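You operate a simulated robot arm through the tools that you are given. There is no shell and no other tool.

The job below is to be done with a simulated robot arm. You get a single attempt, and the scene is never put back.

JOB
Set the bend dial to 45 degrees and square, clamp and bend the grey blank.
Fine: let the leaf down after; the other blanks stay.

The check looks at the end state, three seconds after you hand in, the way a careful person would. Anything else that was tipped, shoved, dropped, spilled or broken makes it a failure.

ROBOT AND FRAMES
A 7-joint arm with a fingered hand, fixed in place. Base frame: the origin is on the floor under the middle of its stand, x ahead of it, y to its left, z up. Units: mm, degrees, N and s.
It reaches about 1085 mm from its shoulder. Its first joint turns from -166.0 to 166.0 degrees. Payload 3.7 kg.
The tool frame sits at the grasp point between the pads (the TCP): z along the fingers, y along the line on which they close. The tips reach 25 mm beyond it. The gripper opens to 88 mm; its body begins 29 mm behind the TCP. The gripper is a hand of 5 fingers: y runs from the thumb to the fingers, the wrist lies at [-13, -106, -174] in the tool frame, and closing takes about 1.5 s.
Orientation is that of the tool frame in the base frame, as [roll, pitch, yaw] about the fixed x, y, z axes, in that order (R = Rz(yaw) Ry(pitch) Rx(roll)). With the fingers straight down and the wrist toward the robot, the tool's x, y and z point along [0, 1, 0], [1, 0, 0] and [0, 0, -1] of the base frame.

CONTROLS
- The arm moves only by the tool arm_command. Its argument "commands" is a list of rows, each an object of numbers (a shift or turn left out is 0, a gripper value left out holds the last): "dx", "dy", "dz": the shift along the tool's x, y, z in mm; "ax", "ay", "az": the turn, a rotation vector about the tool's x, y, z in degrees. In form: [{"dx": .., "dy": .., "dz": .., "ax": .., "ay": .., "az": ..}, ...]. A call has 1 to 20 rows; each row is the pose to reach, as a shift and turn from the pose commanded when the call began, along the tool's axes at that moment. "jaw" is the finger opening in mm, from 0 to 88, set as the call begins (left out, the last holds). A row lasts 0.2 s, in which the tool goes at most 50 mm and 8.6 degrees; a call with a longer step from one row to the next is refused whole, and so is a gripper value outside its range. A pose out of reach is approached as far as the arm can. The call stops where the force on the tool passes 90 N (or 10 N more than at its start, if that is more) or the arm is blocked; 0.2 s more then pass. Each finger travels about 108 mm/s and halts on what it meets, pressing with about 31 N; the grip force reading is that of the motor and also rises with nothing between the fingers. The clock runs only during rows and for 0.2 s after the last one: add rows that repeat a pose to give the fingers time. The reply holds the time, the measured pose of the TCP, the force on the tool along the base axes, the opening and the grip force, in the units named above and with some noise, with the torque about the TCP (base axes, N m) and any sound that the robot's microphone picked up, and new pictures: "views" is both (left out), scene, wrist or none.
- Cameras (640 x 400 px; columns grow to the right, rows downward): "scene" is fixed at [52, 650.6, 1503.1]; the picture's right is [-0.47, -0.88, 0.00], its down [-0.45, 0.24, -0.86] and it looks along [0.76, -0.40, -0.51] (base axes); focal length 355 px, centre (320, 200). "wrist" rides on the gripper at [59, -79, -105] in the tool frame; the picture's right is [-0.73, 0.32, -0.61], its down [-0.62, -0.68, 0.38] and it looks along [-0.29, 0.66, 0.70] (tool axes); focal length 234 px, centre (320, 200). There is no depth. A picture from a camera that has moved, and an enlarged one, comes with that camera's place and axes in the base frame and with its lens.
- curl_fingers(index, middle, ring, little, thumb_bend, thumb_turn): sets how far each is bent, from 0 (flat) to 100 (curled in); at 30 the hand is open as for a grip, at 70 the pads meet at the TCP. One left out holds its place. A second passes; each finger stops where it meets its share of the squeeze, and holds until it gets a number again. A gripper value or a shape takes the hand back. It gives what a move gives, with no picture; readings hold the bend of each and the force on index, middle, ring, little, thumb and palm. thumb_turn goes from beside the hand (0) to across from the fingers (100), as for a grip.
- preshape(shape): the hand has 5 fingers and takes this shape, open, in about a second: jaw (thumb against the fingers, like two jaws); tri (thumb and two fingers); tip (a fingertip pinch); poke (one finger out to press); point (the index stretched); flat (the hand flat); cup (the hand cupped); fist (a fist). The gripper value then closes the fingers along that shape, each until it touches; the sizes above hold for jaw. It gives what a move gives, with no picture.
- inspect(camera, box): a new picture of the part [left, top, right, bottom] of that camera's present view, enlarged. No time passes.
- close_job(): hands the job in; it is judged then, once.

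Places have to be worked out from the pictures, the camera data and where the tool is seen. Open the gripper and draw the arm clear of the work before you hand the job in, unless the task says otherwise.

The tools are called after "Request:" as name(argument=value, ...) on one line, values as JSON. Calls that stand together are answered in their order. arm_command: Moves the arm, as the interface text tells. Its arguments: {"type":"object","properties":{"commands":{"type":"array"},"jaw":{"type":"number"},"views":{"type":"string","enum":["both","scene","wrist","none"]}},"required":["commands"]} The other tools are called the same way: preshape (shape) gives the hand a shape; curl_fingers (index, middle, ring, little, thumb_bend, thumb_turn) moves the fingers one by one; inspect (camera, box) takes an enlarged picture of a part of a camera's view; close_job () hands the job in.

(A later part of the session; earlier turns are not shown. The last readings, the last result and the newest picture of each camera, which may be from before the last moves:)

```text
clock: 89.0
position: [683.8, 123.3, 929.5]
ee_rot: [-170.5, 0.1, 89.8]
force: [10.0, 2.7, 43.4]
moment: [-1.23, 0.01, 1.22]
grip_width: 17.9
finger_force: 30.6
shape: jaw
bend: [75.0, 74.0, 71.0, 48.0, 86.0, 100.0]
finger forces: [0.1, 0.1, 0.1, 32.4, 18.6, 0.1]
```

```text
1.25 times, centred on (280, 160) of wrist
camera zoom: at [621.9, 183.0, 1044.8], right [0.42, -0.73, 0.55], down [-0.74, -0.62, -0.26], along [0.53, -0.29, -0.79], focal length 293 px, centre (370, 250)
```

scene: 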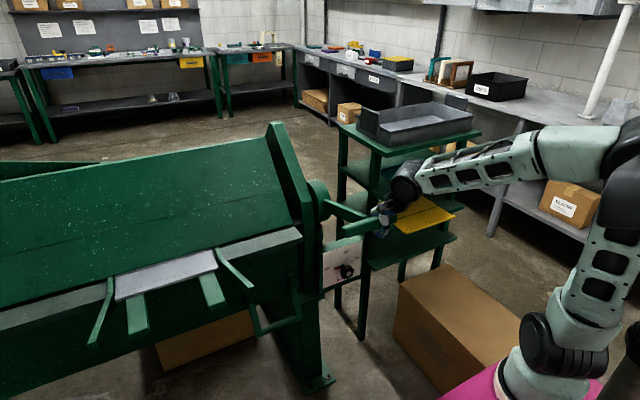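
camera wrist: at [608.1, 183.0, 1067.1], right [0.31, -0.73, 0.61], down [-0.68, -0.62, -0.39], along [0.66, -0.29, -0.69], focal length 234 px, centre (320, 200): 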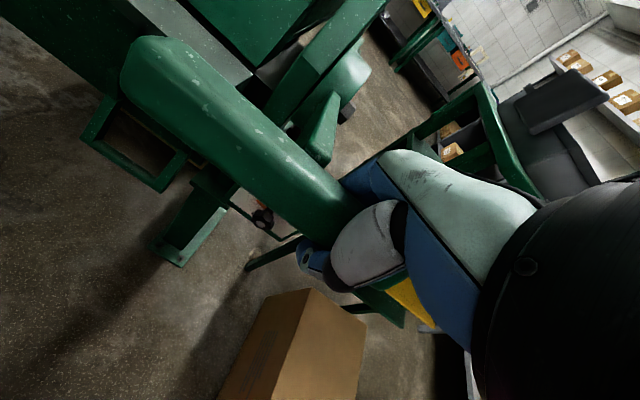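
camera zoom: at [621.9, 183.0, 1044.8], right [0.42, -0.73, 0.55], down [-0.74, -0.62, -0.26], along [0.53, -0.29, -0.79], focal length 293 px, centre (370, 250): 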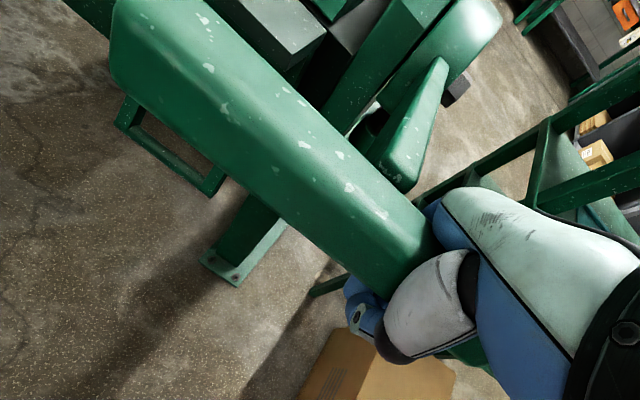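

The nose is within a few mm of the sheet, and the resistance (about 44 N) is tangential, so it is true clamping load. I'll press on a little further down the arc.

Request:
arm_command(commands=[{"dy": -0.3, "dz": 3, "ax": 0.5}, {"dy": -0.5, "dz": 6, "ax": 1}, {"dy": -0.7, "dz": 9, "ax": 1.5}, {"dy": -0.9, "dz": 12, "ax": 2}, {"dy": -1.1, "dz": 15, "ax": 2.5}], views="scene")

Request:
inspect(camera="scene", box=[300, 150, 440, 270])

Request:
inspect(camera="scene", box=[200, 220, 310, 300])

```text
clock: 89.7
position: [682.9, 124.4, 926.4]
ee_rot: [-169.9, 0.0, 89.8]
force: [-22.6, -9.9, 33.9]
moment: [0.2, -1.24, 1.19]
grip_width: 18.1
finger_force: 30.4
shape: jaw
bend: [75.0, 74.0, 71.0, 51.0, 87.0, 100.0]
finger forces: [0.0, 0.1, 0.1, 24.5, 50.1, 2.5]
stopped in row 3: the force on the tool passed its limit at 95 N (the readings are from after the stop); the commanded pose is now the measured one
```

scene: 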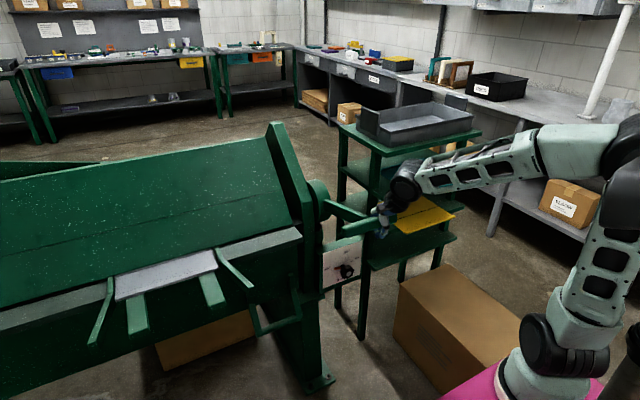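

```text
3.33 times, centred on (370, 210) of scene
camera zoom: at [52.0, 650.6, 1503.1], right [-0.47, -0.88, 0.0], down [-0.45, 0.24, -0.86], along [0.76, -0.4, -0.51], focal length 1183 px, centre (153, 167)
```

zoom: 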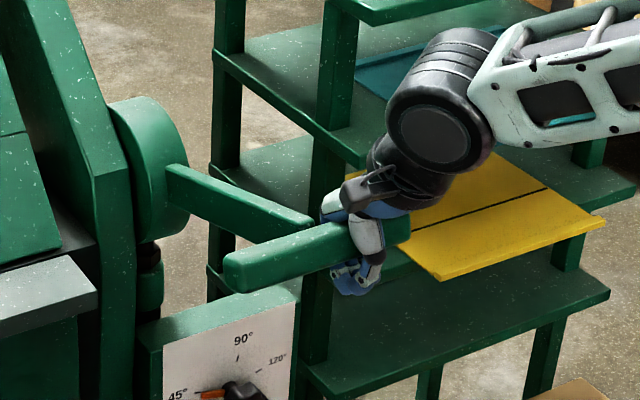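

```text
5.00 times, centred on (255, 260) of scene
camera zoom: at [52.0, 650.6, 1503.1], right [-0.47, -0.88, 0.0], down [-0.45, 0.24, -0.86], along [0.76, -0.4, -0.51], focal length 1775 px, centre (645, -100)
```

zoom: 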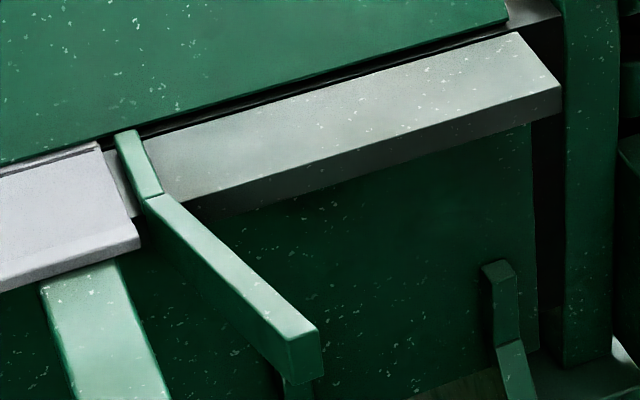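

The pull stopped at 95 N with no further beam movement, so the lever may be at its clamped end. I'll zoom on the nose line along the blank to see whether it is really down on the sheet.

Request:
inspect(camera="scene", box=[190, 225, 240, 275])

Request:
inspect(camera="scene", box=[90, 250, 150, 310])

Request:
inspect(camera="scene", box=[280, 210, 330, 260])

```text
8.00 times, centred on (215, 250) of scene
camera zoom: at [52.0, 650.6, 1503.1], right [-0.47, -0.88, 0.0], down [-0.45, 0.24, -0.86], along [0.76, -0.4, -0.51], focal length 2840 px, centre (1160, -200)
```

zoom: 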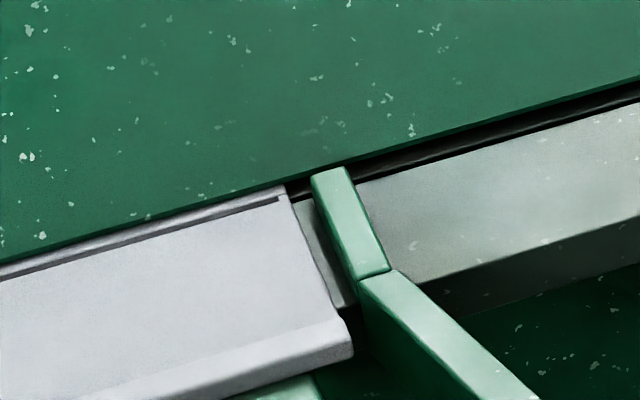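

```text
6.67 times, centred on (120, 280) of scene
camera zoom: at [52.0, 650.6, 1503.1], right [-0.47, -0.88, 0.0], down [-0.45, 0.24, -0.86], along [0.76, -0.4, -0.51], focal length 2366 px, centre (1653, -333)
```

zoom: 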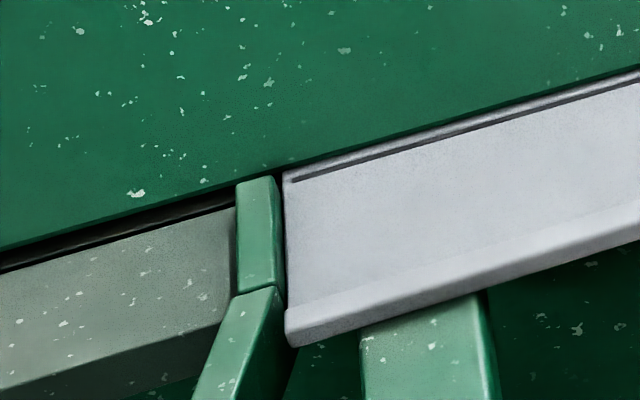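

```text
8.00 times, centred on (305, 235) of scene
camera zoom: at [52.0, 650.6, 1503.1], right [-0.47, -0.88, 0.0], down [-0.45, 0.24, -0.86], along [0.76, -0.4, -0.51], focal length 2840 px, centre (440, -80)
```

zoom: 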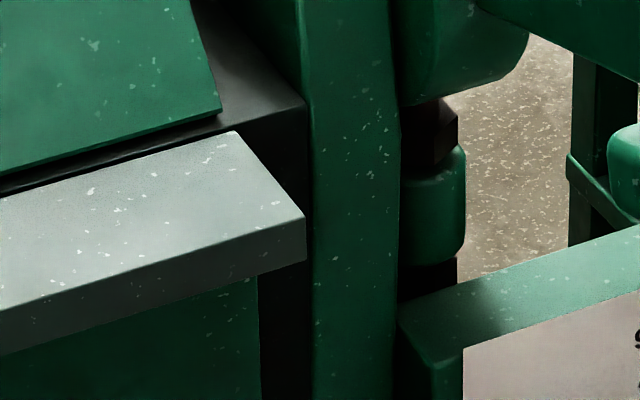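

The beam has come down by about 29 mm and sits right at the seam. I'll open the hand without moving it, and see whether the lever and beam hold.

Request:
arm_command(commands=[{"dz": 0}, {"dz": 0}, {"dz": 0}, {"dz": 0}, {"dz": 0}], jaw=88, views="both")

Request:
inspect(camera="scene", box=[300, 150, 440, 270])

Request:
inspect(camera="scene", box=[190, 225, 240, 275])

```text
clock: 90.9
position: [684.4, 125.3, 925.7]
ee_rot: [-169.9, 0.0, 89.7]
force: [-4.2, -3.8, 31.4]
moment: [0.11, -0.59, 0.14]
grip_width: 87.9
finger_force: 0.1
shape: jaw
bend: [30.0, 30.0, 30.0, 30.0, 30.0, 98.0]
finger forces: [0.1, 0.0, 0.1, 4.1, 9.8, 16.0]
camera wrist: at [624.5, 183.5, 1042.6], right [0.42, -0.73, 0.54], down [-0.74, -0.62, -0.26], along [0.52, -0.29, -0.8], focal length 234 px, centre (320, 200)
```

scene: 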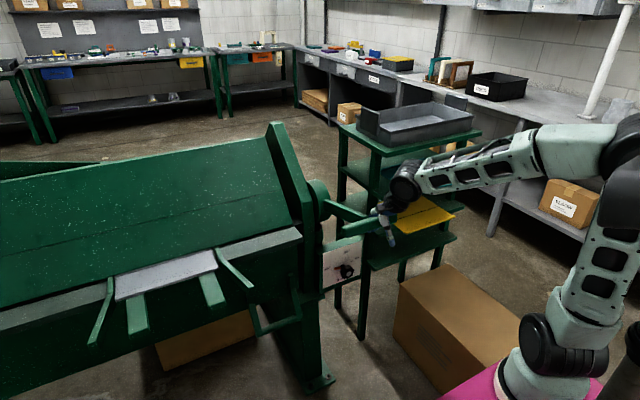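
wrist: 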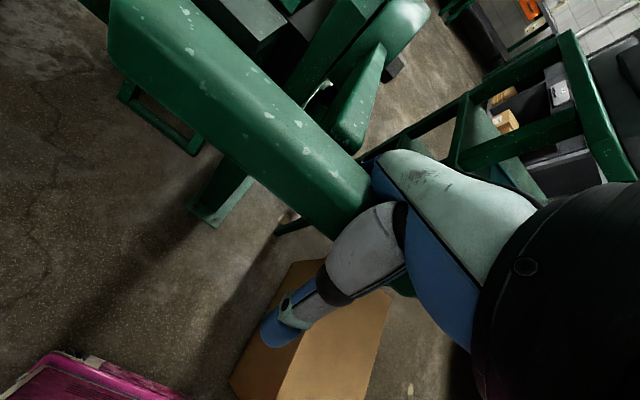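

```text
3.33 times, centred on (370, 210) of scene
camera zoom: at [52.0, 650.6, 1503.1], right [-0.47, -0.88, 0.0], down [-0.45, 0.24, -0.86], along [0.76, -0.4, -0.51], focal length 1183 px, centre (153, 167)
```

zoom: 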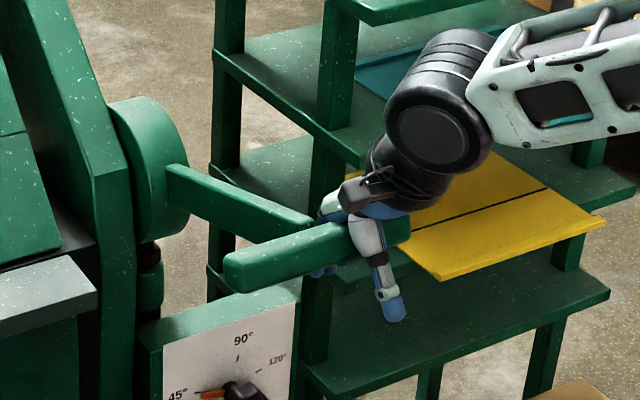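

```text
8.00 times, centred on (215, 250) of scene
camera zoom: at [52.0, 650.6, 1503.1], right [-0.47, -0.88, 0.0], down [-0.45, 0.24, -0.86], along [0.76, -0.4, -0.51], focal length 2840 px, centre (1160, -200)
```

zoom: 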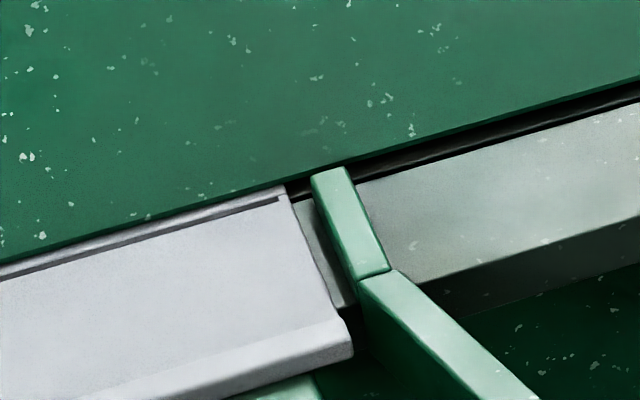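

With the hand open the bar rests against the palm (16 N) and the lever has not sprung back. I'll press straight down once more with the palm to test whether the lever is at its end.

Request:
arm_command(commands=[{"dz": 2}, {"dz": 4}, {"dz": 6}, {"dz": 8}, {"dz": 10}, {"dz": 12}], views="scene")

Request:
inspect(camera="scene", box=[300, 150, 440, 270])

```text
clock: 91.9
position: [685.3, 124.1, 926.9]
ee_rot: [-170.7, -0.2, 89.7]
force: [-17.8, -10.7, 33.3]
moment: [0.46, -1.34, 0.15]
grip_width: 87.9
finger_force: 0.0
shape: jaw
bend: [30.0, 30.0, 30.0, 30.0, 30.0, 98.0]
finger forces: [0.1, 0.1, 0.0, 1.8, 21.2, 18.1]
stopped in row 5: the force on the tool passed its limit at 92 N (the readings are from after the stop); the commanded pose is now the measured one
```

scene: 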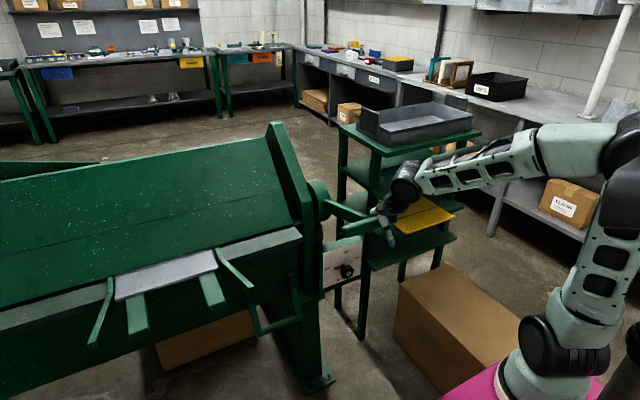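

```text
3.33 times, centred on (370, 210) of scene
camera zoom: at [52.0, 650.6, 1503.1], right [-0.47, -0.88, 0.0], down [-0.45, 0.24, -0.86], along [0.76, -0.4, -0.51], focal length 1183 px, centre (153, 167)
```

zoom: 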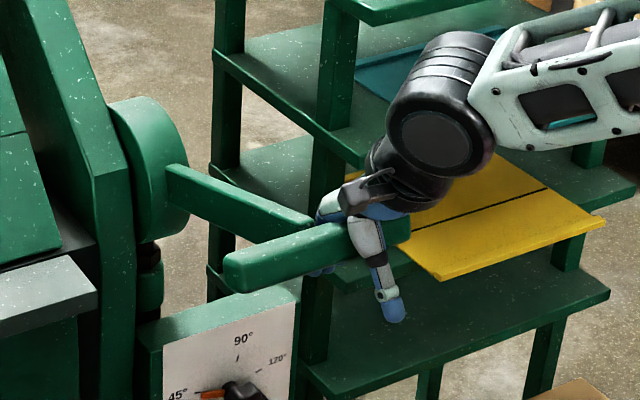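

It does not move at 92 N, so the lever is on its end stop and the beam is clamped. I'll lift the hand straight off the bar and go check the nose contact from the front.

Request:
arm_command(commands=[{"dz": -6}, {"dz": -20}, {"dz": -40}, {"dz": -65}, {"dz": -90}, {"dz": -120}, {"dz": -150}], jaw=88, views="both")

Request:
inspect(camera="scene", box=[300, 150, 440, 270])

Request:
inspect(camera="scene", box=[190, 225, 240, 275])

```text
clock: 93.5
position: [712.4, 122.7, 1072.0]
ee_rot: [-170.4, -0.2, 89.8]
force: [-0.2, -0.5, 0.2]
moment: [0.0, 0.02, 0.0]
grip_width: 87.9
finger_force: 0.0
shape: jaw
bend: [30.0, 30.0, 30.0, 30.0, 30.0, 98.0]
finger forces: [0.0, 0.0, 0.1, 0.0, 0.0, 0.1]
camera wrist: at [650.9, 181.7, 1188.1], right [0.42, -0.73, 0.54], down [-0.74, -0.62, -0.27], along [0.53, -0.29, -0.8], focal length 234 px, centre (320, 200)
```

scene: 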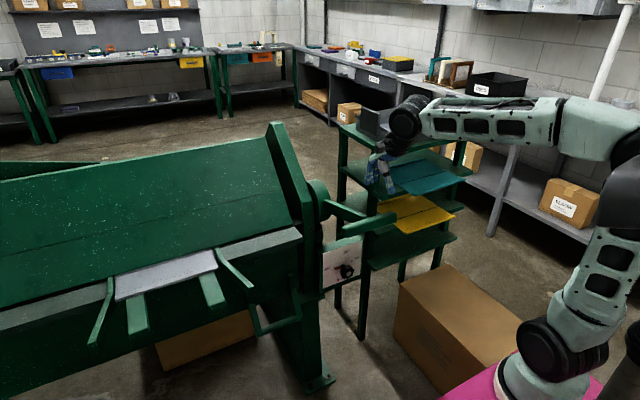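
wrist: 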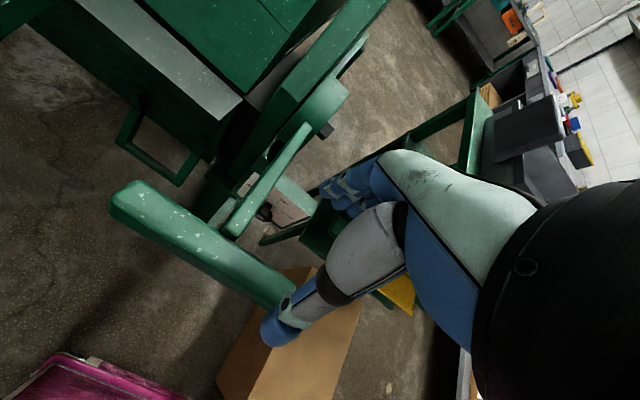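

```text
3.33 times, centred on (370, 210) of scene
camera zoom: at [52.0, 650.6, 1503.1], right [-0.47, -0.88, 0.0], down [-0.45, 0.24, -0.86], along [0.76, -0.4, -0.51], focal length 1183 px, centre (153, 167)
```

zoom: 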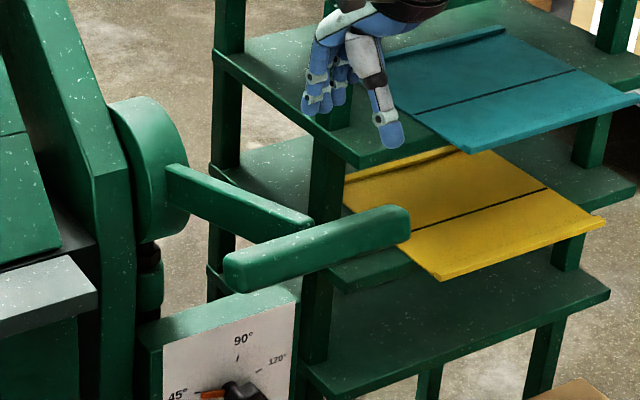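

```text
8.00 times, centred on (215, 250) of scene
camera zoom: at [52.0, 650.6, 1503.1], right [-0.47, -0.88, 0.0], down [-0.45, 0.24, -0.86], along [0.76, -0.4, -0.51], focal length 2840 px, centre (1160, -200)
```

zoom: 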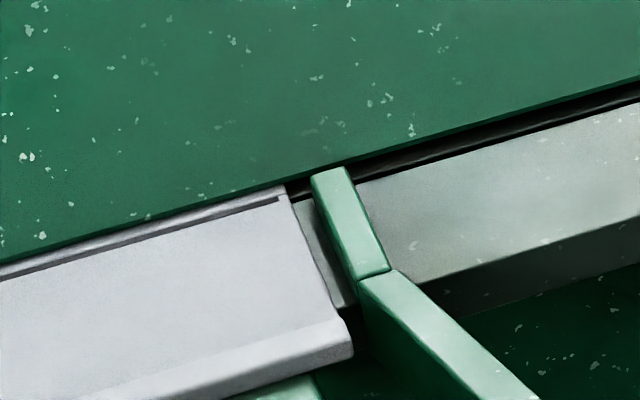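

The lever and beam hold. I'll move over to the left, clear above the lever bar, and tilt the hand so the camera looks into the nose line from the front.

Request:
arm_command(commands=[{"dx": 30, "ax": -2.5}, {"dx": 60, "ax": -5}, {"dx": 90, "ax": -7.5}, {"dx": 120, "ax": -10}, {"dx": 150, "ax": -12.5}, {"dx": 180, "ax": -15}, {"dx": 210, "ax": -17.5}, {"dx": 240, "dz": 10, "ax": -20}, {"dx": 270, "dz": 25, "ax": -22.5}, {"dx": 300, "dy": 1, "dz": 45, "ax": -25}, {"dx": 330, "dy": 1, "dz": 65, "ax": -27.5}, {"dx": 357, "dy": 2, "dz": 85, "ax": -30}, {"dx": 384, "dy": 2, "dz": 105, "ax": -32.5}, {"dx": 411, "dy": 3, "dz": 130, "ax": -36}, {"dx": 437, "dy": 3.7, "dz": 153, "ax": -39.6}], views="both")

Request:
inspect(camera="wrist", box=[120, 0, 420, 240])

```text
clock: 96.7
position: [690.9, 558.4, 923.8]
ee_rot: [149.8, -0.3, 89.7]
force: [0.5, -0.2, 0.1]
moment: [-0.02, 0.03, 0.0]
grip_width: 87.8
finger_force: 0.0
shape: jaw
bend: [30.0, 30.0, 30.0, 30.0, 30.0, 98.0]
finger forces: [0.0, 0.1, 0.0, 0.0, 0.0, 0.1]
camera wrist: at [568.2, 618.6, 974.0], right [-0.03, -0.73, 0.68], down [-0.4, -0.62, -0.68], along [0.92, -0.29, -0.27], focal length 234 px, centre (320, 200)
```

scene: 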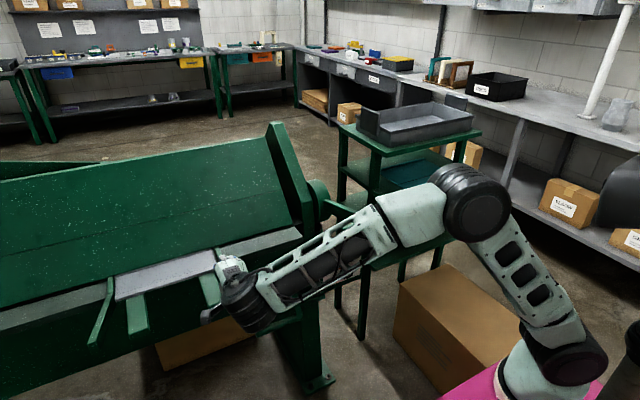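
wrist: 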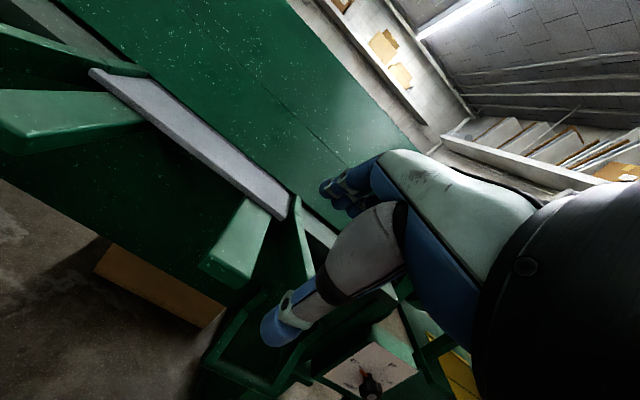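

```text
1.67 times, centred on (270, 120) of wrist
camera zoom: at [568.2, 618.6, 974.0], right [-0.03, -0.73, 0.68], down [-0.4, -0.62, -0.68], along [0.92, -0.29, -0.27], focal length 390 px, centre (403, 333)
```

zoom: 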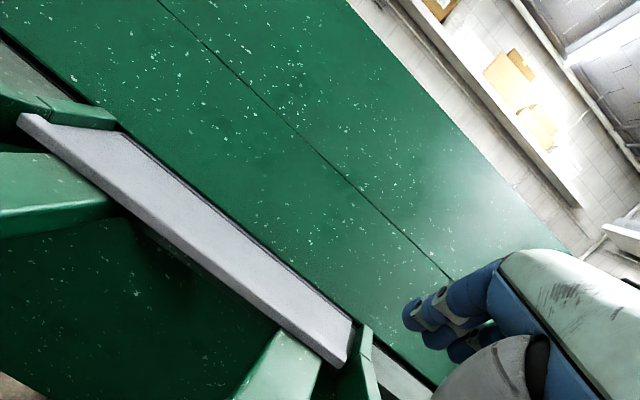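

From this low front view the beam sits tight on the sheet with no gap, so it is clamped. Next comes the leaf handle, the U-bar at lower right; I'll zoom in on it to locate it.

Request:
inspect(camera="wrist", box=[170, 230, 420, 400])

Request:
inspect(camera="scene", box=[220, 240, 330, 350])

```text
2.35 times, centred on (295, 315) of wrist
camera zoom: at [568.2, 618.6, 974.0], right [-0.03, -0.73, 0.68], down [-0.4, -0.62, -0.68], along [0.92, -0.29, -0.27], focal length 551 px, centre (379, -71)
```

zoom: 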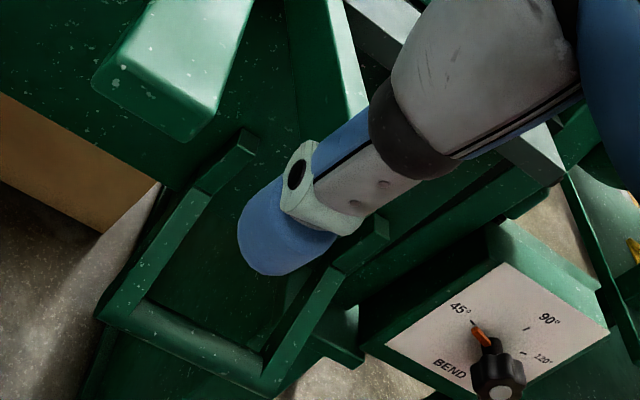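

```text
3.64 times, centred on (275, 295) of scene
camera zoom: at [52.0, 650.6, 1503.1], right [-0.47, -0.88, 0.0], down [-0.45, 0.24, -0.86], along [0.76, -0.4, -0.51], focal length 1291 px, centre (484, -146)
```

zoom: 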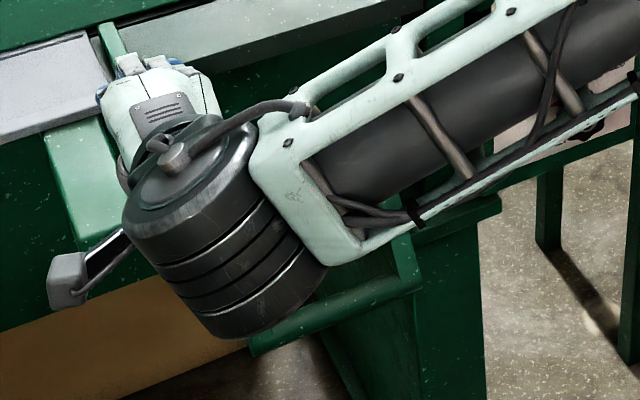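

I place the U-handle's crossbar at roughly x≈852, z≈508, from y≈309 to 450. I'll move to the right first, clear of the guide, then descend toward a spot above and in front of the bar with fingers down.

Request:
arm_command(commands=[{"dx": -30, "ax": 2.5}, {"dx": -60, "ax": 5}, {"dx": -90, "ax": 7.5}, {"dx": -120, "ax": 10}, {"dx": -150, "ax": 12.5}, {"dx": -178, "ax": 15}, {"dx": -178, "dy": -7, "dz": 35, "ax": 17.5}, {"dx": -178, "dy": -14, "dz": 70, "ax": 20}, {"dx": -178, "dy": -21, "dz": 105, "ax": 22.5}, {"dx": -178, "dy": -28, "dz": 140, "ax": 25}, {"dx": -178, "dy": -35, "dz": 175, "ax": 27.5}, {"dx": -178, "dy": -42, "dz": 211, "ax": 30}], views="both")

```text
clock: 99.3
position: [761.9, 383.6, 716.7]
ee_rot: [180.0, -0.2, 89.8]
force: [-0.4, 0.1, 1.5]
moment: [0.0, 0.04, -0.02]
grip_width: 87.7
finger_force: 0.1
shape: jaw
bend: [30.0, 30.0, 30.0, 30.0, 30.0, 98.0]
finger forces: [0.0, 0.1, 0.0, 0.0, 0.0, 0.0]
camera wrist: at [682.3, 443.6, 821.7], right [0.32, -0.73, 0.6], down [-0.68, -0.62, -0.39], along [0.66, -0.29, -0.7], focal length 234 px, centre (320, 200)
```

scene: 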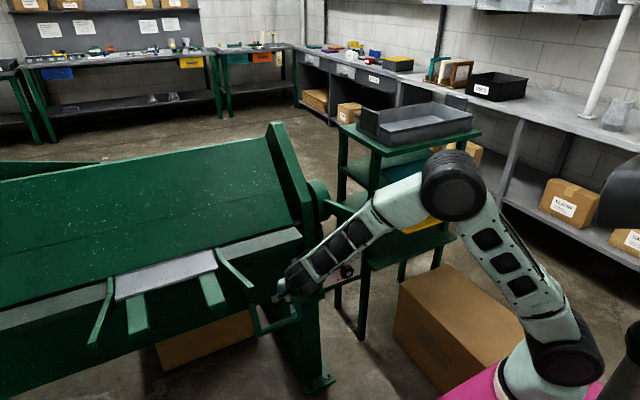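
wrist: 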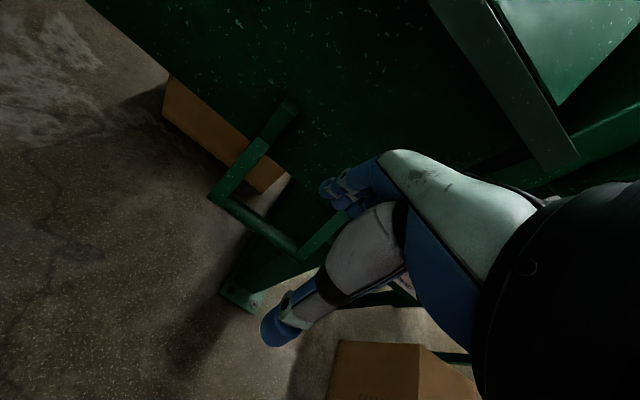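

Request:
inspect(camera="wrist", box=[180, 80, 360, 280])

Request:
inspect(camera="scene", box=[230, 230, 350, 350])

```text
2.00 times, centred on (270, 180) of wrist
camera zoom: at [682.3, 443.6, 821.7], right [0.32, -0.73, 0.6], down [-0.68, -0.62, -0.39], along [0.66, -0.29, -0.7], focal length 468 px, centre (420, 240)
```

zoom: 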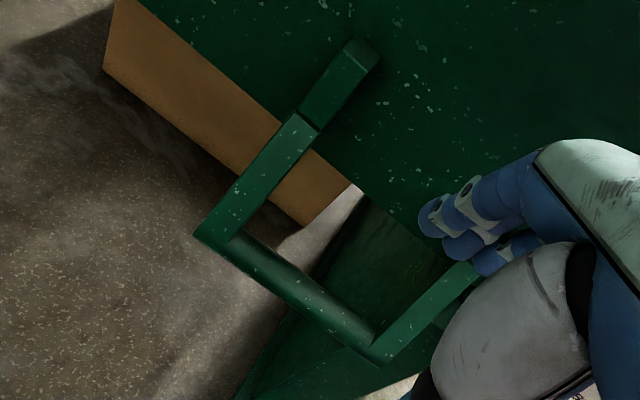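

```text
3.33 times, centred on (290, 290) of scene
camera zoom: at [52.0, 650.6, 1503.1], right [-0.47, -0.88, 0.0], down [-0.45, 0.24, -0.86], along [0.76, -0.4, -0.51], focal length 1183 px, centre (420, -100)
```

zoom: 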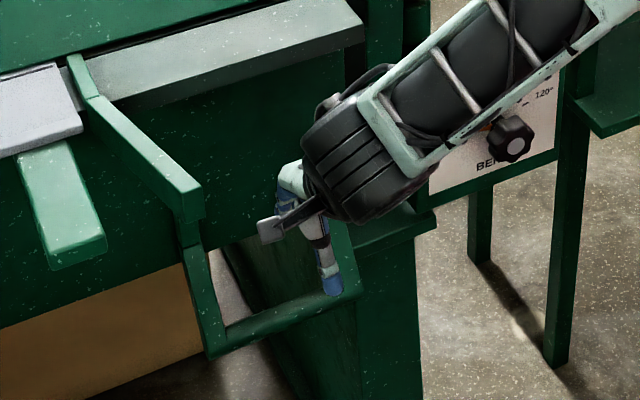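

The crossbar is at about [857, 303–446, 507], a tube roughly 20 mm thick, with the leaf plate's bottom edge at z≈570 behind and above it. I'll tilt the hand 40° and come to a pre-grasp point in front and above the bar.

Request:
arm_command(commands=[{"dx": -1, "dy": 4, "dz": 17, "ax": -5}, {"dx": -2, "dy": 8, "dz": 34, "ax": -10}, {"dx": -3, "dy": 13, "dz": 51, "ax": -15}, {"dx": -4, "dy": 17, "dz": 68, "ax": -20}, {"dx": -6, "dy": 21, "dz": 86, "ax": -25}, {"dx": -7, "dy": 26, "dz": 103, "ax": -30}, {"dx": -8, "dy": 30, "dz": 120, "ax": -35}, {"dx": -9, "dy": 34, "dz": 137, "ax": -40}], views="both")

Request:
inspect(camera="wrist", box=[160, 80, 400, 320])

```text
clock: 101.1
position: [793.3, 373.7, 578.5]
ee_rot: [140.0, -0.2, 89.8]
force: [0.5, -0.1, 0.2]
moment: [-0.01, 0.02, 0.0]
grip_width: 87.7
finger_force: 0.1
shape: jaw
bend: [30.0, 30.0, 30.0, 30.0, 30.0, 98.0]
finger forces: [0.0, 0.1, 0.0, 0.1, 0.0, 0.0]
camera wrist: at [665.0, 434.0, 607.8], right [-0.15, -0.73, 0.67], down [-0.28, -0.62, -0.73], along [0.95, -0.29, -0.11], focal length 234 px, centre (320, 200)
```

scene: 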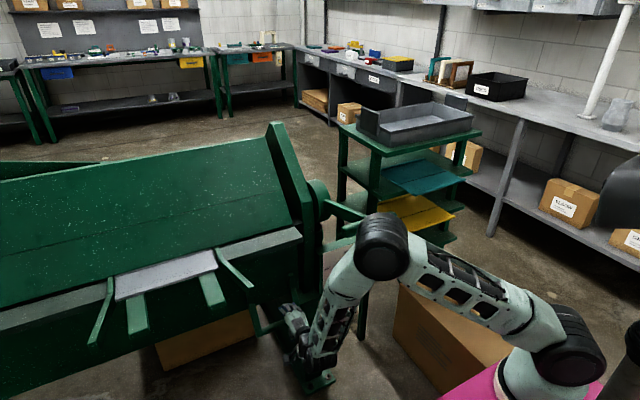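
wrist: 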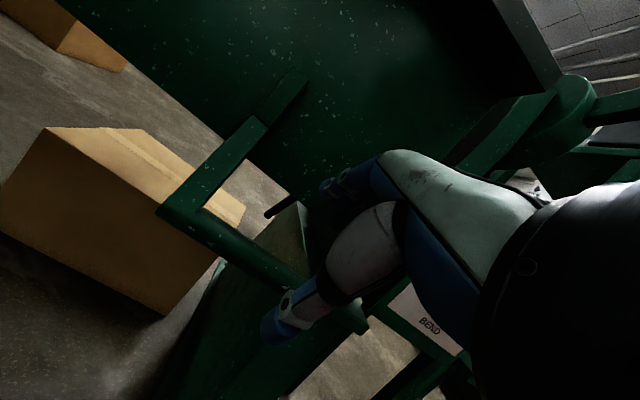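

```text
1.67 times, centred on (280, 200) of wrist
camera zoom: at [665.0, 434.0, 607.8], right [-0.15, -0.73, 0.67], down [-0.28, -0.62, -0.73], along [0.95, -0.29, -0.11], focal length 390 px, centre (387, 200)
```

zoom: 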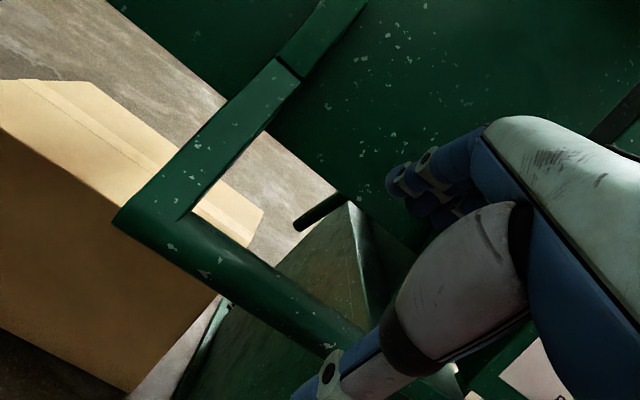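

The bar lies on the tool axis about 97 mm ahead. I see a dark rod behind it; I'll zoom in to be sure the fingers won't meet it.

Request:
inspect(camera="wrist", box=[230, 150, 350, 290])

Request:
inspect(camera="scene", box=[240, 270, 350, 390])

```text
2.86 times, centred on (290, 220) of wrist
camera zoom: at [665.0, 434.0, 607.8], right [-0.15, -0.73, 0.67], down [-0.28, -0.62, -0.73], along [0.95, -0.29, -0.11], focal length 669 px, centre (406, 143)
```

zoom: 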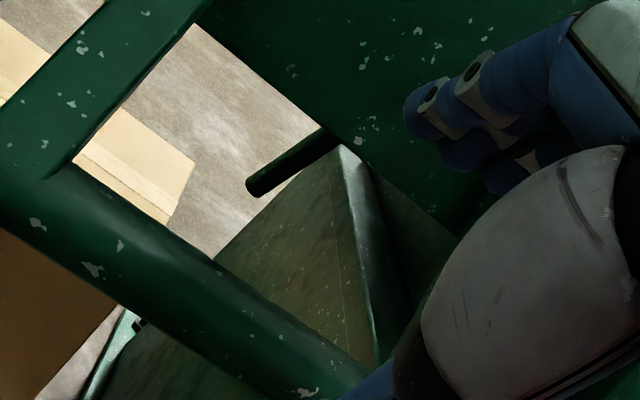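

```text
3.33 times, centred on (295, 330) of scene
camera zoom: at [52.0, 650.6, 1503.1], right [-0.47, -0.88, 0.0], down [-0.45, 0.24, -0.86], along [0.76, -0.4, -0.51], focal length 1183 px, centre (403, -233)
```

zoom: 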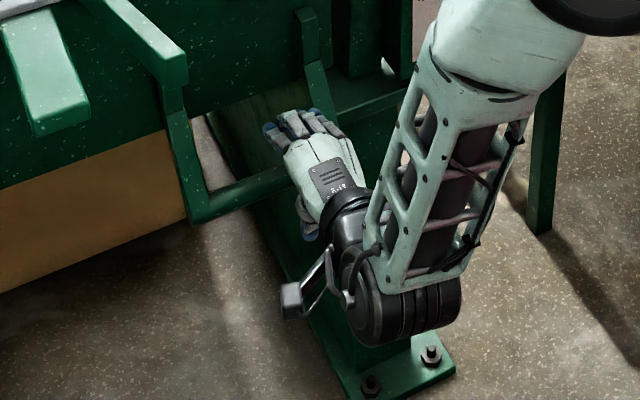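

The rod and side leg are behind the leaf and out of the fingers' way. I'll advance along the tool axis so the bar enters the hand near the palm.

Request:
arm_command(commands=[{"dz": 15}, {"dz": 30}, {"dz": 45}, {"dz": 60}, {"dz": 72}, {"dz": 83}, {"dz": 92}, {"dz": 100}, {"dz": 106}], jaw=88, views="both")

Request:
inspect(camera="wrist", box=[160, 80, 400, 340])

```text
clock: 103.1
position: [859.9, 379.1, 502.6]
ee_rot: [139.6, -0.3, 90.1]
force: [0.4, -0.1, 0.2]
moment: [0.03, -0.02, 0.01]
grip_width: 87.8
finger_force: 0.1
shape: jaw
bend: [30.0, 30.0, 30.0, 30.0, 30.0, 98.0]
finger forces: [0.1, 0.1, 0.0, 0.1, 0.1, 0.1]
camera wrist: at [730.4, 439.0, 531.8], right [-0.15, -0.73, 0.67], down [-0.27, -0.62, -0.74], along [0.95, -0.29, -0.11], focal length 234 px, centre (320, 200)
```

scene: 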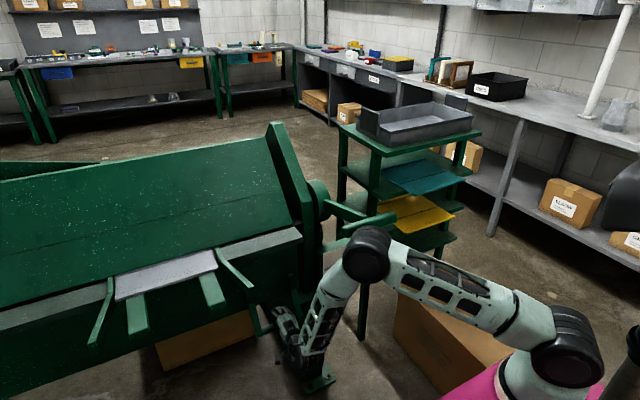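
wrist: 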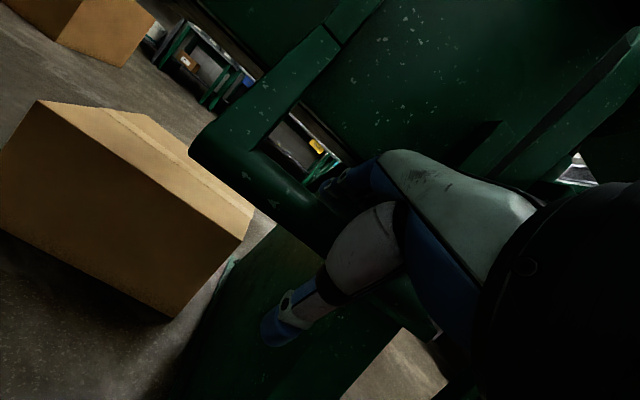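

```text
1.54 times, centred on (280, 210) of wrist
camera zoom: at [730.4, 439.0, 531.8], right [-0.15, -0.73, 0.67], down [-0.27, -0.62, -0.74], along [0.95, -0.29, -0.11], focal length 360 px, centre (382, 185)
```

zoom: 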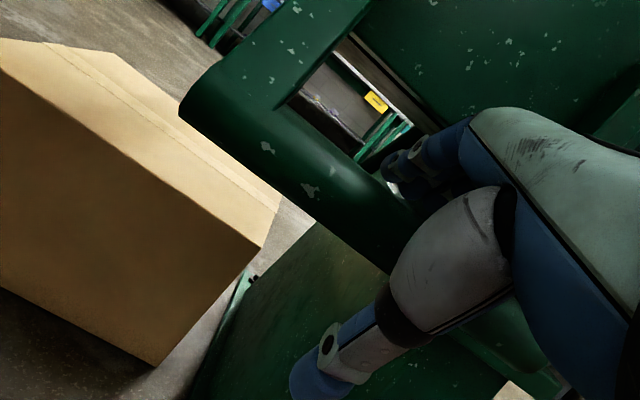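

No contact yet; the bar is about 5 mm behind the grasp point. I'll go in another 8 mm for a more secure hook and then close the hand.

Request:
arm_command(commands=[{"dz": 4}, {"dz": 8}, {"dz": 8}], views="none")

Request:
arm_command(commands=[{"dz": 0}, {"dz": 0}, {"dz": 0}, {"dz": 0}, {"dz": 0}, {"dz": 0}, {"dz": 0}], jaw=5, views="wrist")

```text
clock: 103.9
position: [867.5, 375.4, 491.7]
ee_rot: [140.0, -0.2, 89.8]
force: [-0.3, -0.1, -0.3]
moment: [0.01, -0.01, -0.01]
grip_width: 87.8
finger_force: 0.0
shape: jaw
bend: [30.0, 30.0, 30.0, 30.0, 30.0, 98.0]
finger forces: [0.1, 0.0, 0.0, 0.0, 0.0, 0.0]
```

```text
clock: 105.5
position: [867.5, 375.0, 491.1]
ee_rot: [140.0, -0.2, 89.8]
force: [2.6, -0.6, 0.7]
moment: [-0.05, 0.09, 0.11]
grip_width: 5.1
finger_force: 0.0
shape: jaw
bend: [71.0, 66.0, 66.0, 64.0, 72.0, 100.0]
finger forces: [0.0, 0.0, 0.0, 3.0, 0.1, 0.0]
camera wrist: at [739.1, 435.3, 520.7], right [-0.15, -0.73, 0.67], down [-0.28, -0.62, -0.73], along [0.95, -0.29, -0.11], focal length 234 px, centre (320, 200)
```

wrist: 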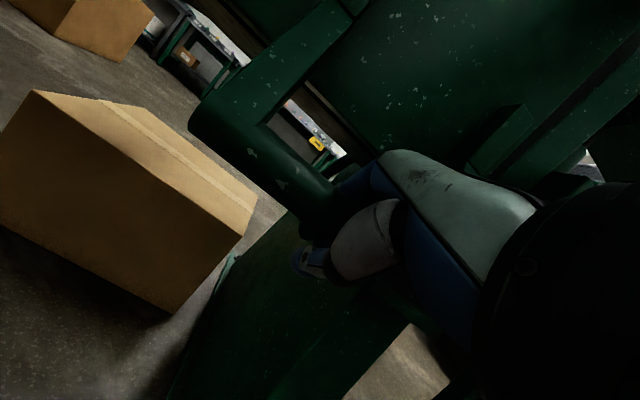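

The fingers have closed into a ring around the bar. I'll start swinging the leaf up by about 6° on its arc about the seam hinge and watch force and motion.

Request:
arm_command(commands=[{"dy": -3.1, "dz": -5, "ax": 1}, {"dy": -6.1, "dz": -10, "ax": 2}, {"dy": -9, "dz": -15.1, "ax": 3}, {"dy": -11.8, "dz": -20.3, "ax": 4}, {"dy": -14.5, "dz": -25.5, "ax": 5}, {"dy": -17.2, "dz": -30.8, "ax": 6}], views="both")

Request:
inspect(camera="scene", box=[90, 220, 330, 380])

```text
clock: 106.9
position: [832.8, 376.0, 504.9]
ee_rot: [145.9, -0.2, 89.8]
force: [3.2, 0.0, 0.7]
moment: [-0.01, 0.05, 0.11]
grip_width: 5.3
finger_force: 0.1
shape: jaw
bend: [71.0, 66.0, 66.0, 64.0, 72.0, 100.0]
finger forces: [0.0, 0.0, 0.0, 2.2, 0.0, 0.0]
camera wrist: at [708.6, 436.0, 547.3], right [-0.07, -0.73, 0.68], down [-0.35, -0.62, -0.7], along [0.93, -0.29, -0.21], focal length 234 px, centre (320, 200)
```

scene: 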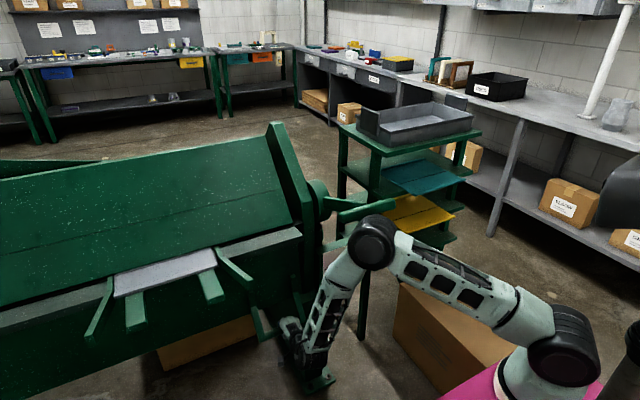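
wrist: 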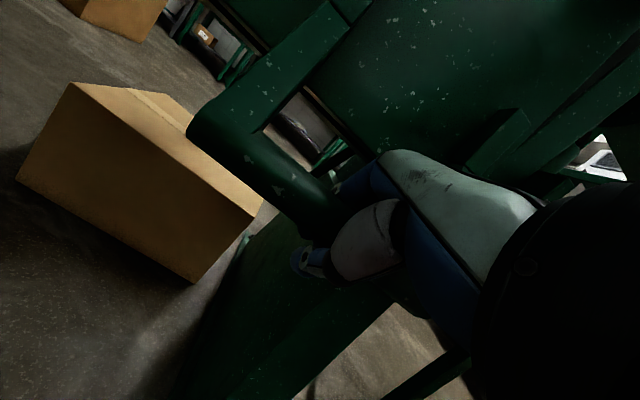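

```text
2.50 times, centred on (210, 300) of scene
camera zoom: at [52.0, 650.6, 1503.1], right [-0.47, -0.88, 0.0], down [-0.45, 0.24, -0.86], along [0.76, -0.4, -0.51], focal length 887 px, centre (595, -50)
```

zoom: 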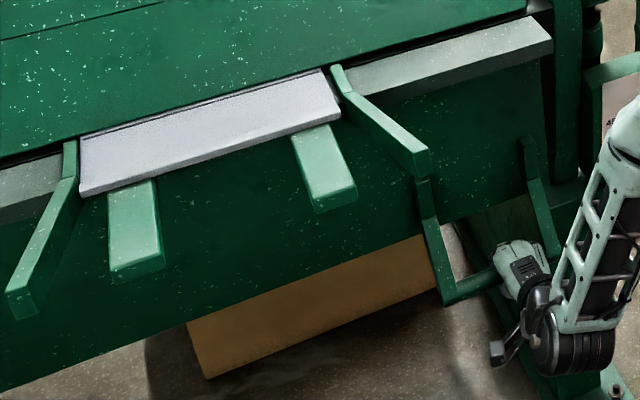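

The leaf follows easily (3 N). I'll continue the swing smoothly to about 26°.

Request:
arm_command(commands=[{"dy": -6.1, "dz": -10, "ax": 2}, {"dy": -11.9, "dz": -20.3, "ax": 4}, {"dy": -17.3, "dz": -30.7, "ax": 6}, {"dy": -22.3, "dz": -41.3, "ax": 8}, {"dy": -26.9, "dz": -52.2, "ax": 10}, {"dy": -31.2, "dz": -63.1, "ax": 12}, {"dy": -35.1, "dz": -74.2, "ax": 14}, {"dy": -38.6, "dz": -85.5, "ax": 16}, {"dy": -41.7, "dz": -96.8, "ax": 18}, {"dy": -44.4, "dz": -108.2, "ax": 20}], views="both")

Request:
inspect(camera="scene", box=[90, 220, 330, 380])

```text
clock: 109.1
position: [736.4, 375.9, 567.2]
ee_rot: [165.9, -0.2, 89.9]
force: [10.2, -6.9, -10.7]
moment: [0.16, 0.14, 0.15]
grip_width: 5.5
finger_force: 0.1
shape: jaw
bend: [59.0, 66.0, 64.0, 63.0, 71.0, 100.0]
finger forces: [3.8, 1.5, 3.2, 5.9, 1.4, 0.0]
camera wrist: at [633.5, 436.1, 651.6], right [0.16, -0.73, 0.66], down [-0.57, -0.62, -0.54], along [0.81, -0.29, -0.52], focal length 234 px, centre (320, 200)
```

scene: 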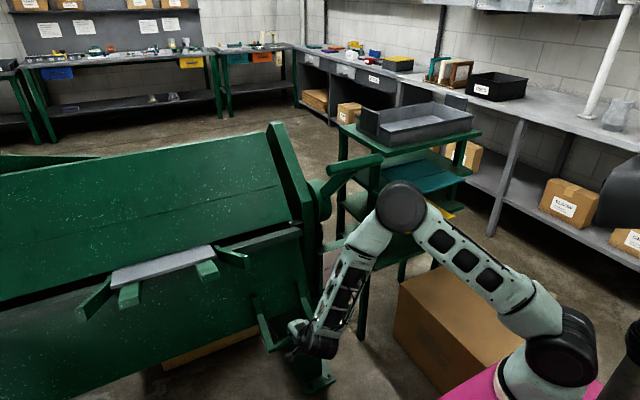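
wrist: 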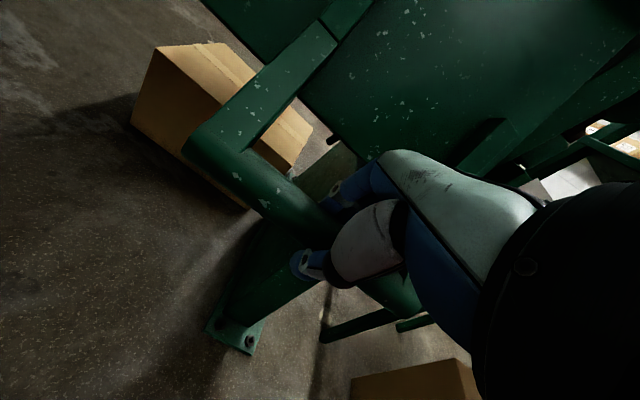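

```text
2.50 times, centred on (210, 300) of scene
camera zoom: at [52.0, 650.6, 1503.1], right [-0.47, -0.88, 0.0], down [-0.45, 0.24, -0.86], along [0.76, -0.4, -0.51], focal length 887 px, centre (595, -50)
```

zoom: 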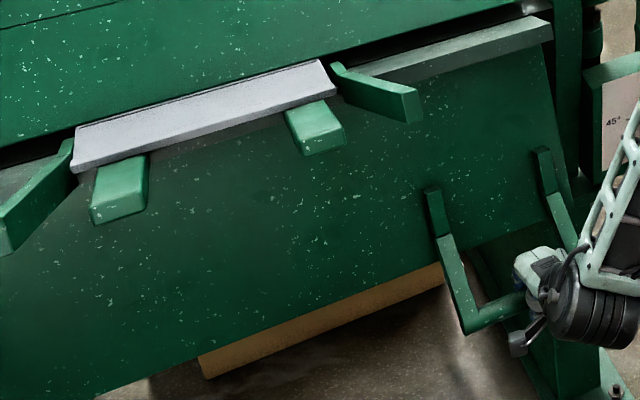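

The clamp lever appears to have moved back up while the leaf rose, and the beam looks lifted. I'll stop here and look closely before doing anything else.

Request:
inspect(camera="scene", box=[270, 110, 430, 260])

Request:
inspect(camera="scene", box=[90, 225, 240, 325])

Request:
inspect(camera="scene", box=[200, 215, 320, 300])

```text
2.67 times, centred on (350, 185) of scene
camera zoom: at [52.0, 650.6, 1503.1], right [-0.47, -0.88, 0.0], down [-0.45, 0.24, -0.86], along [0.76, -0.4, -0.51], focal length 947 px, centre (240, 240)
```

zoom: 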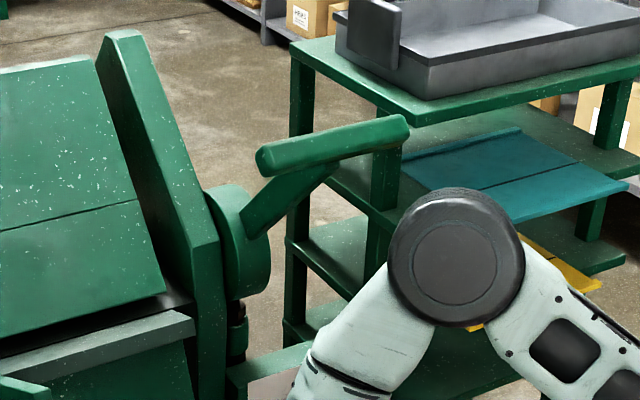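

```text
4.00 times, centred on (165, 275) of scene
camera zoom: at [52.0, 650.6, 1503.1], right [-0.47, -0.88, 0.0], down [-0.45, 0.24, -0.86], along [0.76, -0.4, -0.51], focal length 1420 px, centre (940, -100)
```

zoom: 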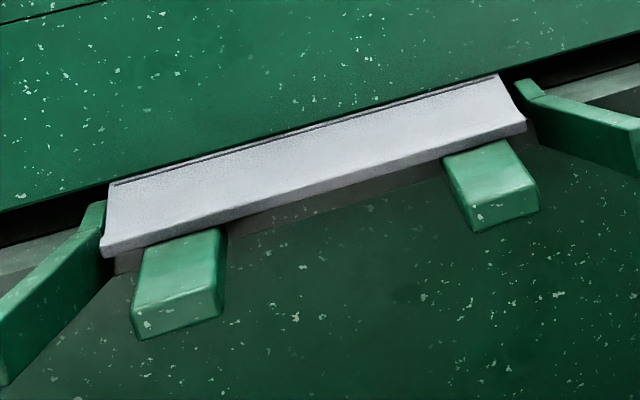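

```text
4.71 times, centred on (260, 258) of scene
camera zoom: at [52.0, 650.6, 1503.1], right [-0.47, -0.88, 0.0], down [-0.45, 0.24, -0.86], along [0.76, -0.4, -0.51], focal length 1670 px, centre (602, -71)
```

zoom: 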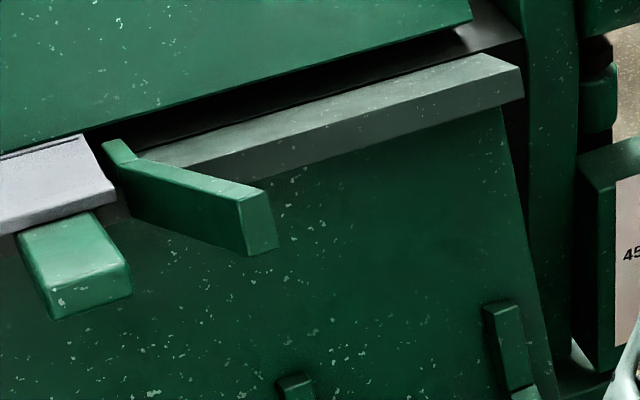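

My elbow was directly under the T-bar, at about [665, 185, 885–945], while the leaf went up, so it must have pushed the lever open. The clamp itself had held. I'll lower the leaf again along the same arc, then re-check the blank, re-clamp, and choose a posture that keeps the elbow clear.

Request:
arm_command(commands=[{"dy": 6.4, "dz": 9.7, "ax": -2}, {"dy": 13.2, "dz": 19.4, "ax": -4}, {"dy": 20.3, "dz": 28.8, "ax": -6}, {"dy": 27.8, "dz": 37.8, "ax": -8}, {"dy": 35.5, "dz": 46.7, "ax": -10}, {"dy": 43.6, "dz": 55.3, "ax": -12}, {"dy": 51.9, "dz": 63.5, "ax": -14}, {"dy": 60.6, "dz": 71.5, "ax": -16}, {"dy": 69.5, "dz": 79.2, "ax": -18}, {"dy": 78.7, "dz": 86.5, "ax": -20}, {"dy": 88.1, "dz": 93.6, "ax": -22}, {"dy": 97.8, "dz": 100.2, "ax": -24}, {"dy": 107.7, "dz": 106.6, "ax": -26}], views="both")

Request:
inspect(camera="scene", box=[90, 220, 250, 340])

Request:
inspect(camera="scene", box=[270, 110, 430, 260])

```text
clock: 111.9
position: [868.6, 374.1, 493.0]
ee_rot: [139.9, -0.2, 89.7]
force: [-0.5, -0.4, -0.6]
moment: [-0.03, -0.05, 0.0]
grip_width: 5.3
finger_force: 0.0
shape: jaw
bend: [71.0, 66.0, 66.0, 65.0, 72.0, 100.0]
finger forces: [0.1, 0.1, 0.0, 0.0, 0.7, 0.1]
camera wrist: at [740.4, 434.8, 522.0], right [-0.15, -0.73, 0.67], down [-0.28, -0.62, -0.73], along [0.95, -0.29, -0.11], focal length 234 px, centre (320, 200)
```

scene: 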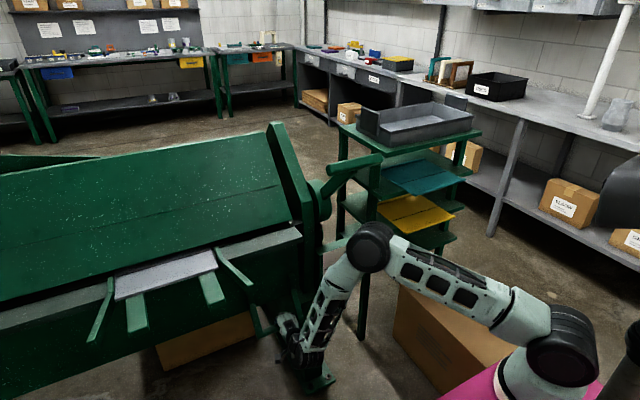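
wrist: 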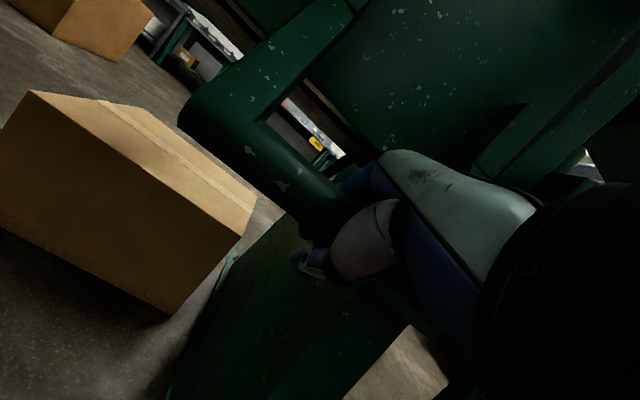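

```text
3.33 times, centred on (170, 280) of scene
camera zoom: at [52.0, 650.6, 1503.1], right [-0.47, -0.88, 0.0], down [-0.45, 0.24, -0.86], along [0.76, -0.4, -0.51], focal length 1183 px, centre (820, -67)
```

zoom: 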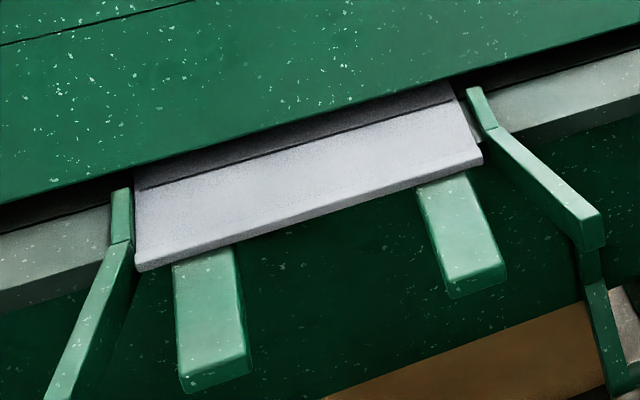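

```text
2.67 times, centred on (350, 185) of scene
camera zoom: at [52.0, 650.6, 1503.1], right [-0.47, -0.88, 0.0], down [-0.45, 0.24, -0.86], along [0.76, -0.4, -0.51], focal length 947 px, centre (240, 240)
```

zoom: 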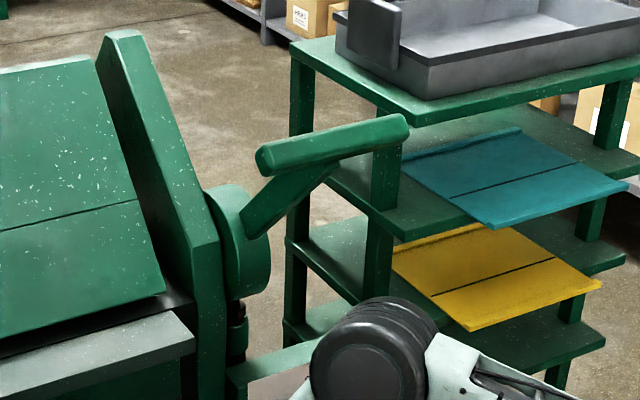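

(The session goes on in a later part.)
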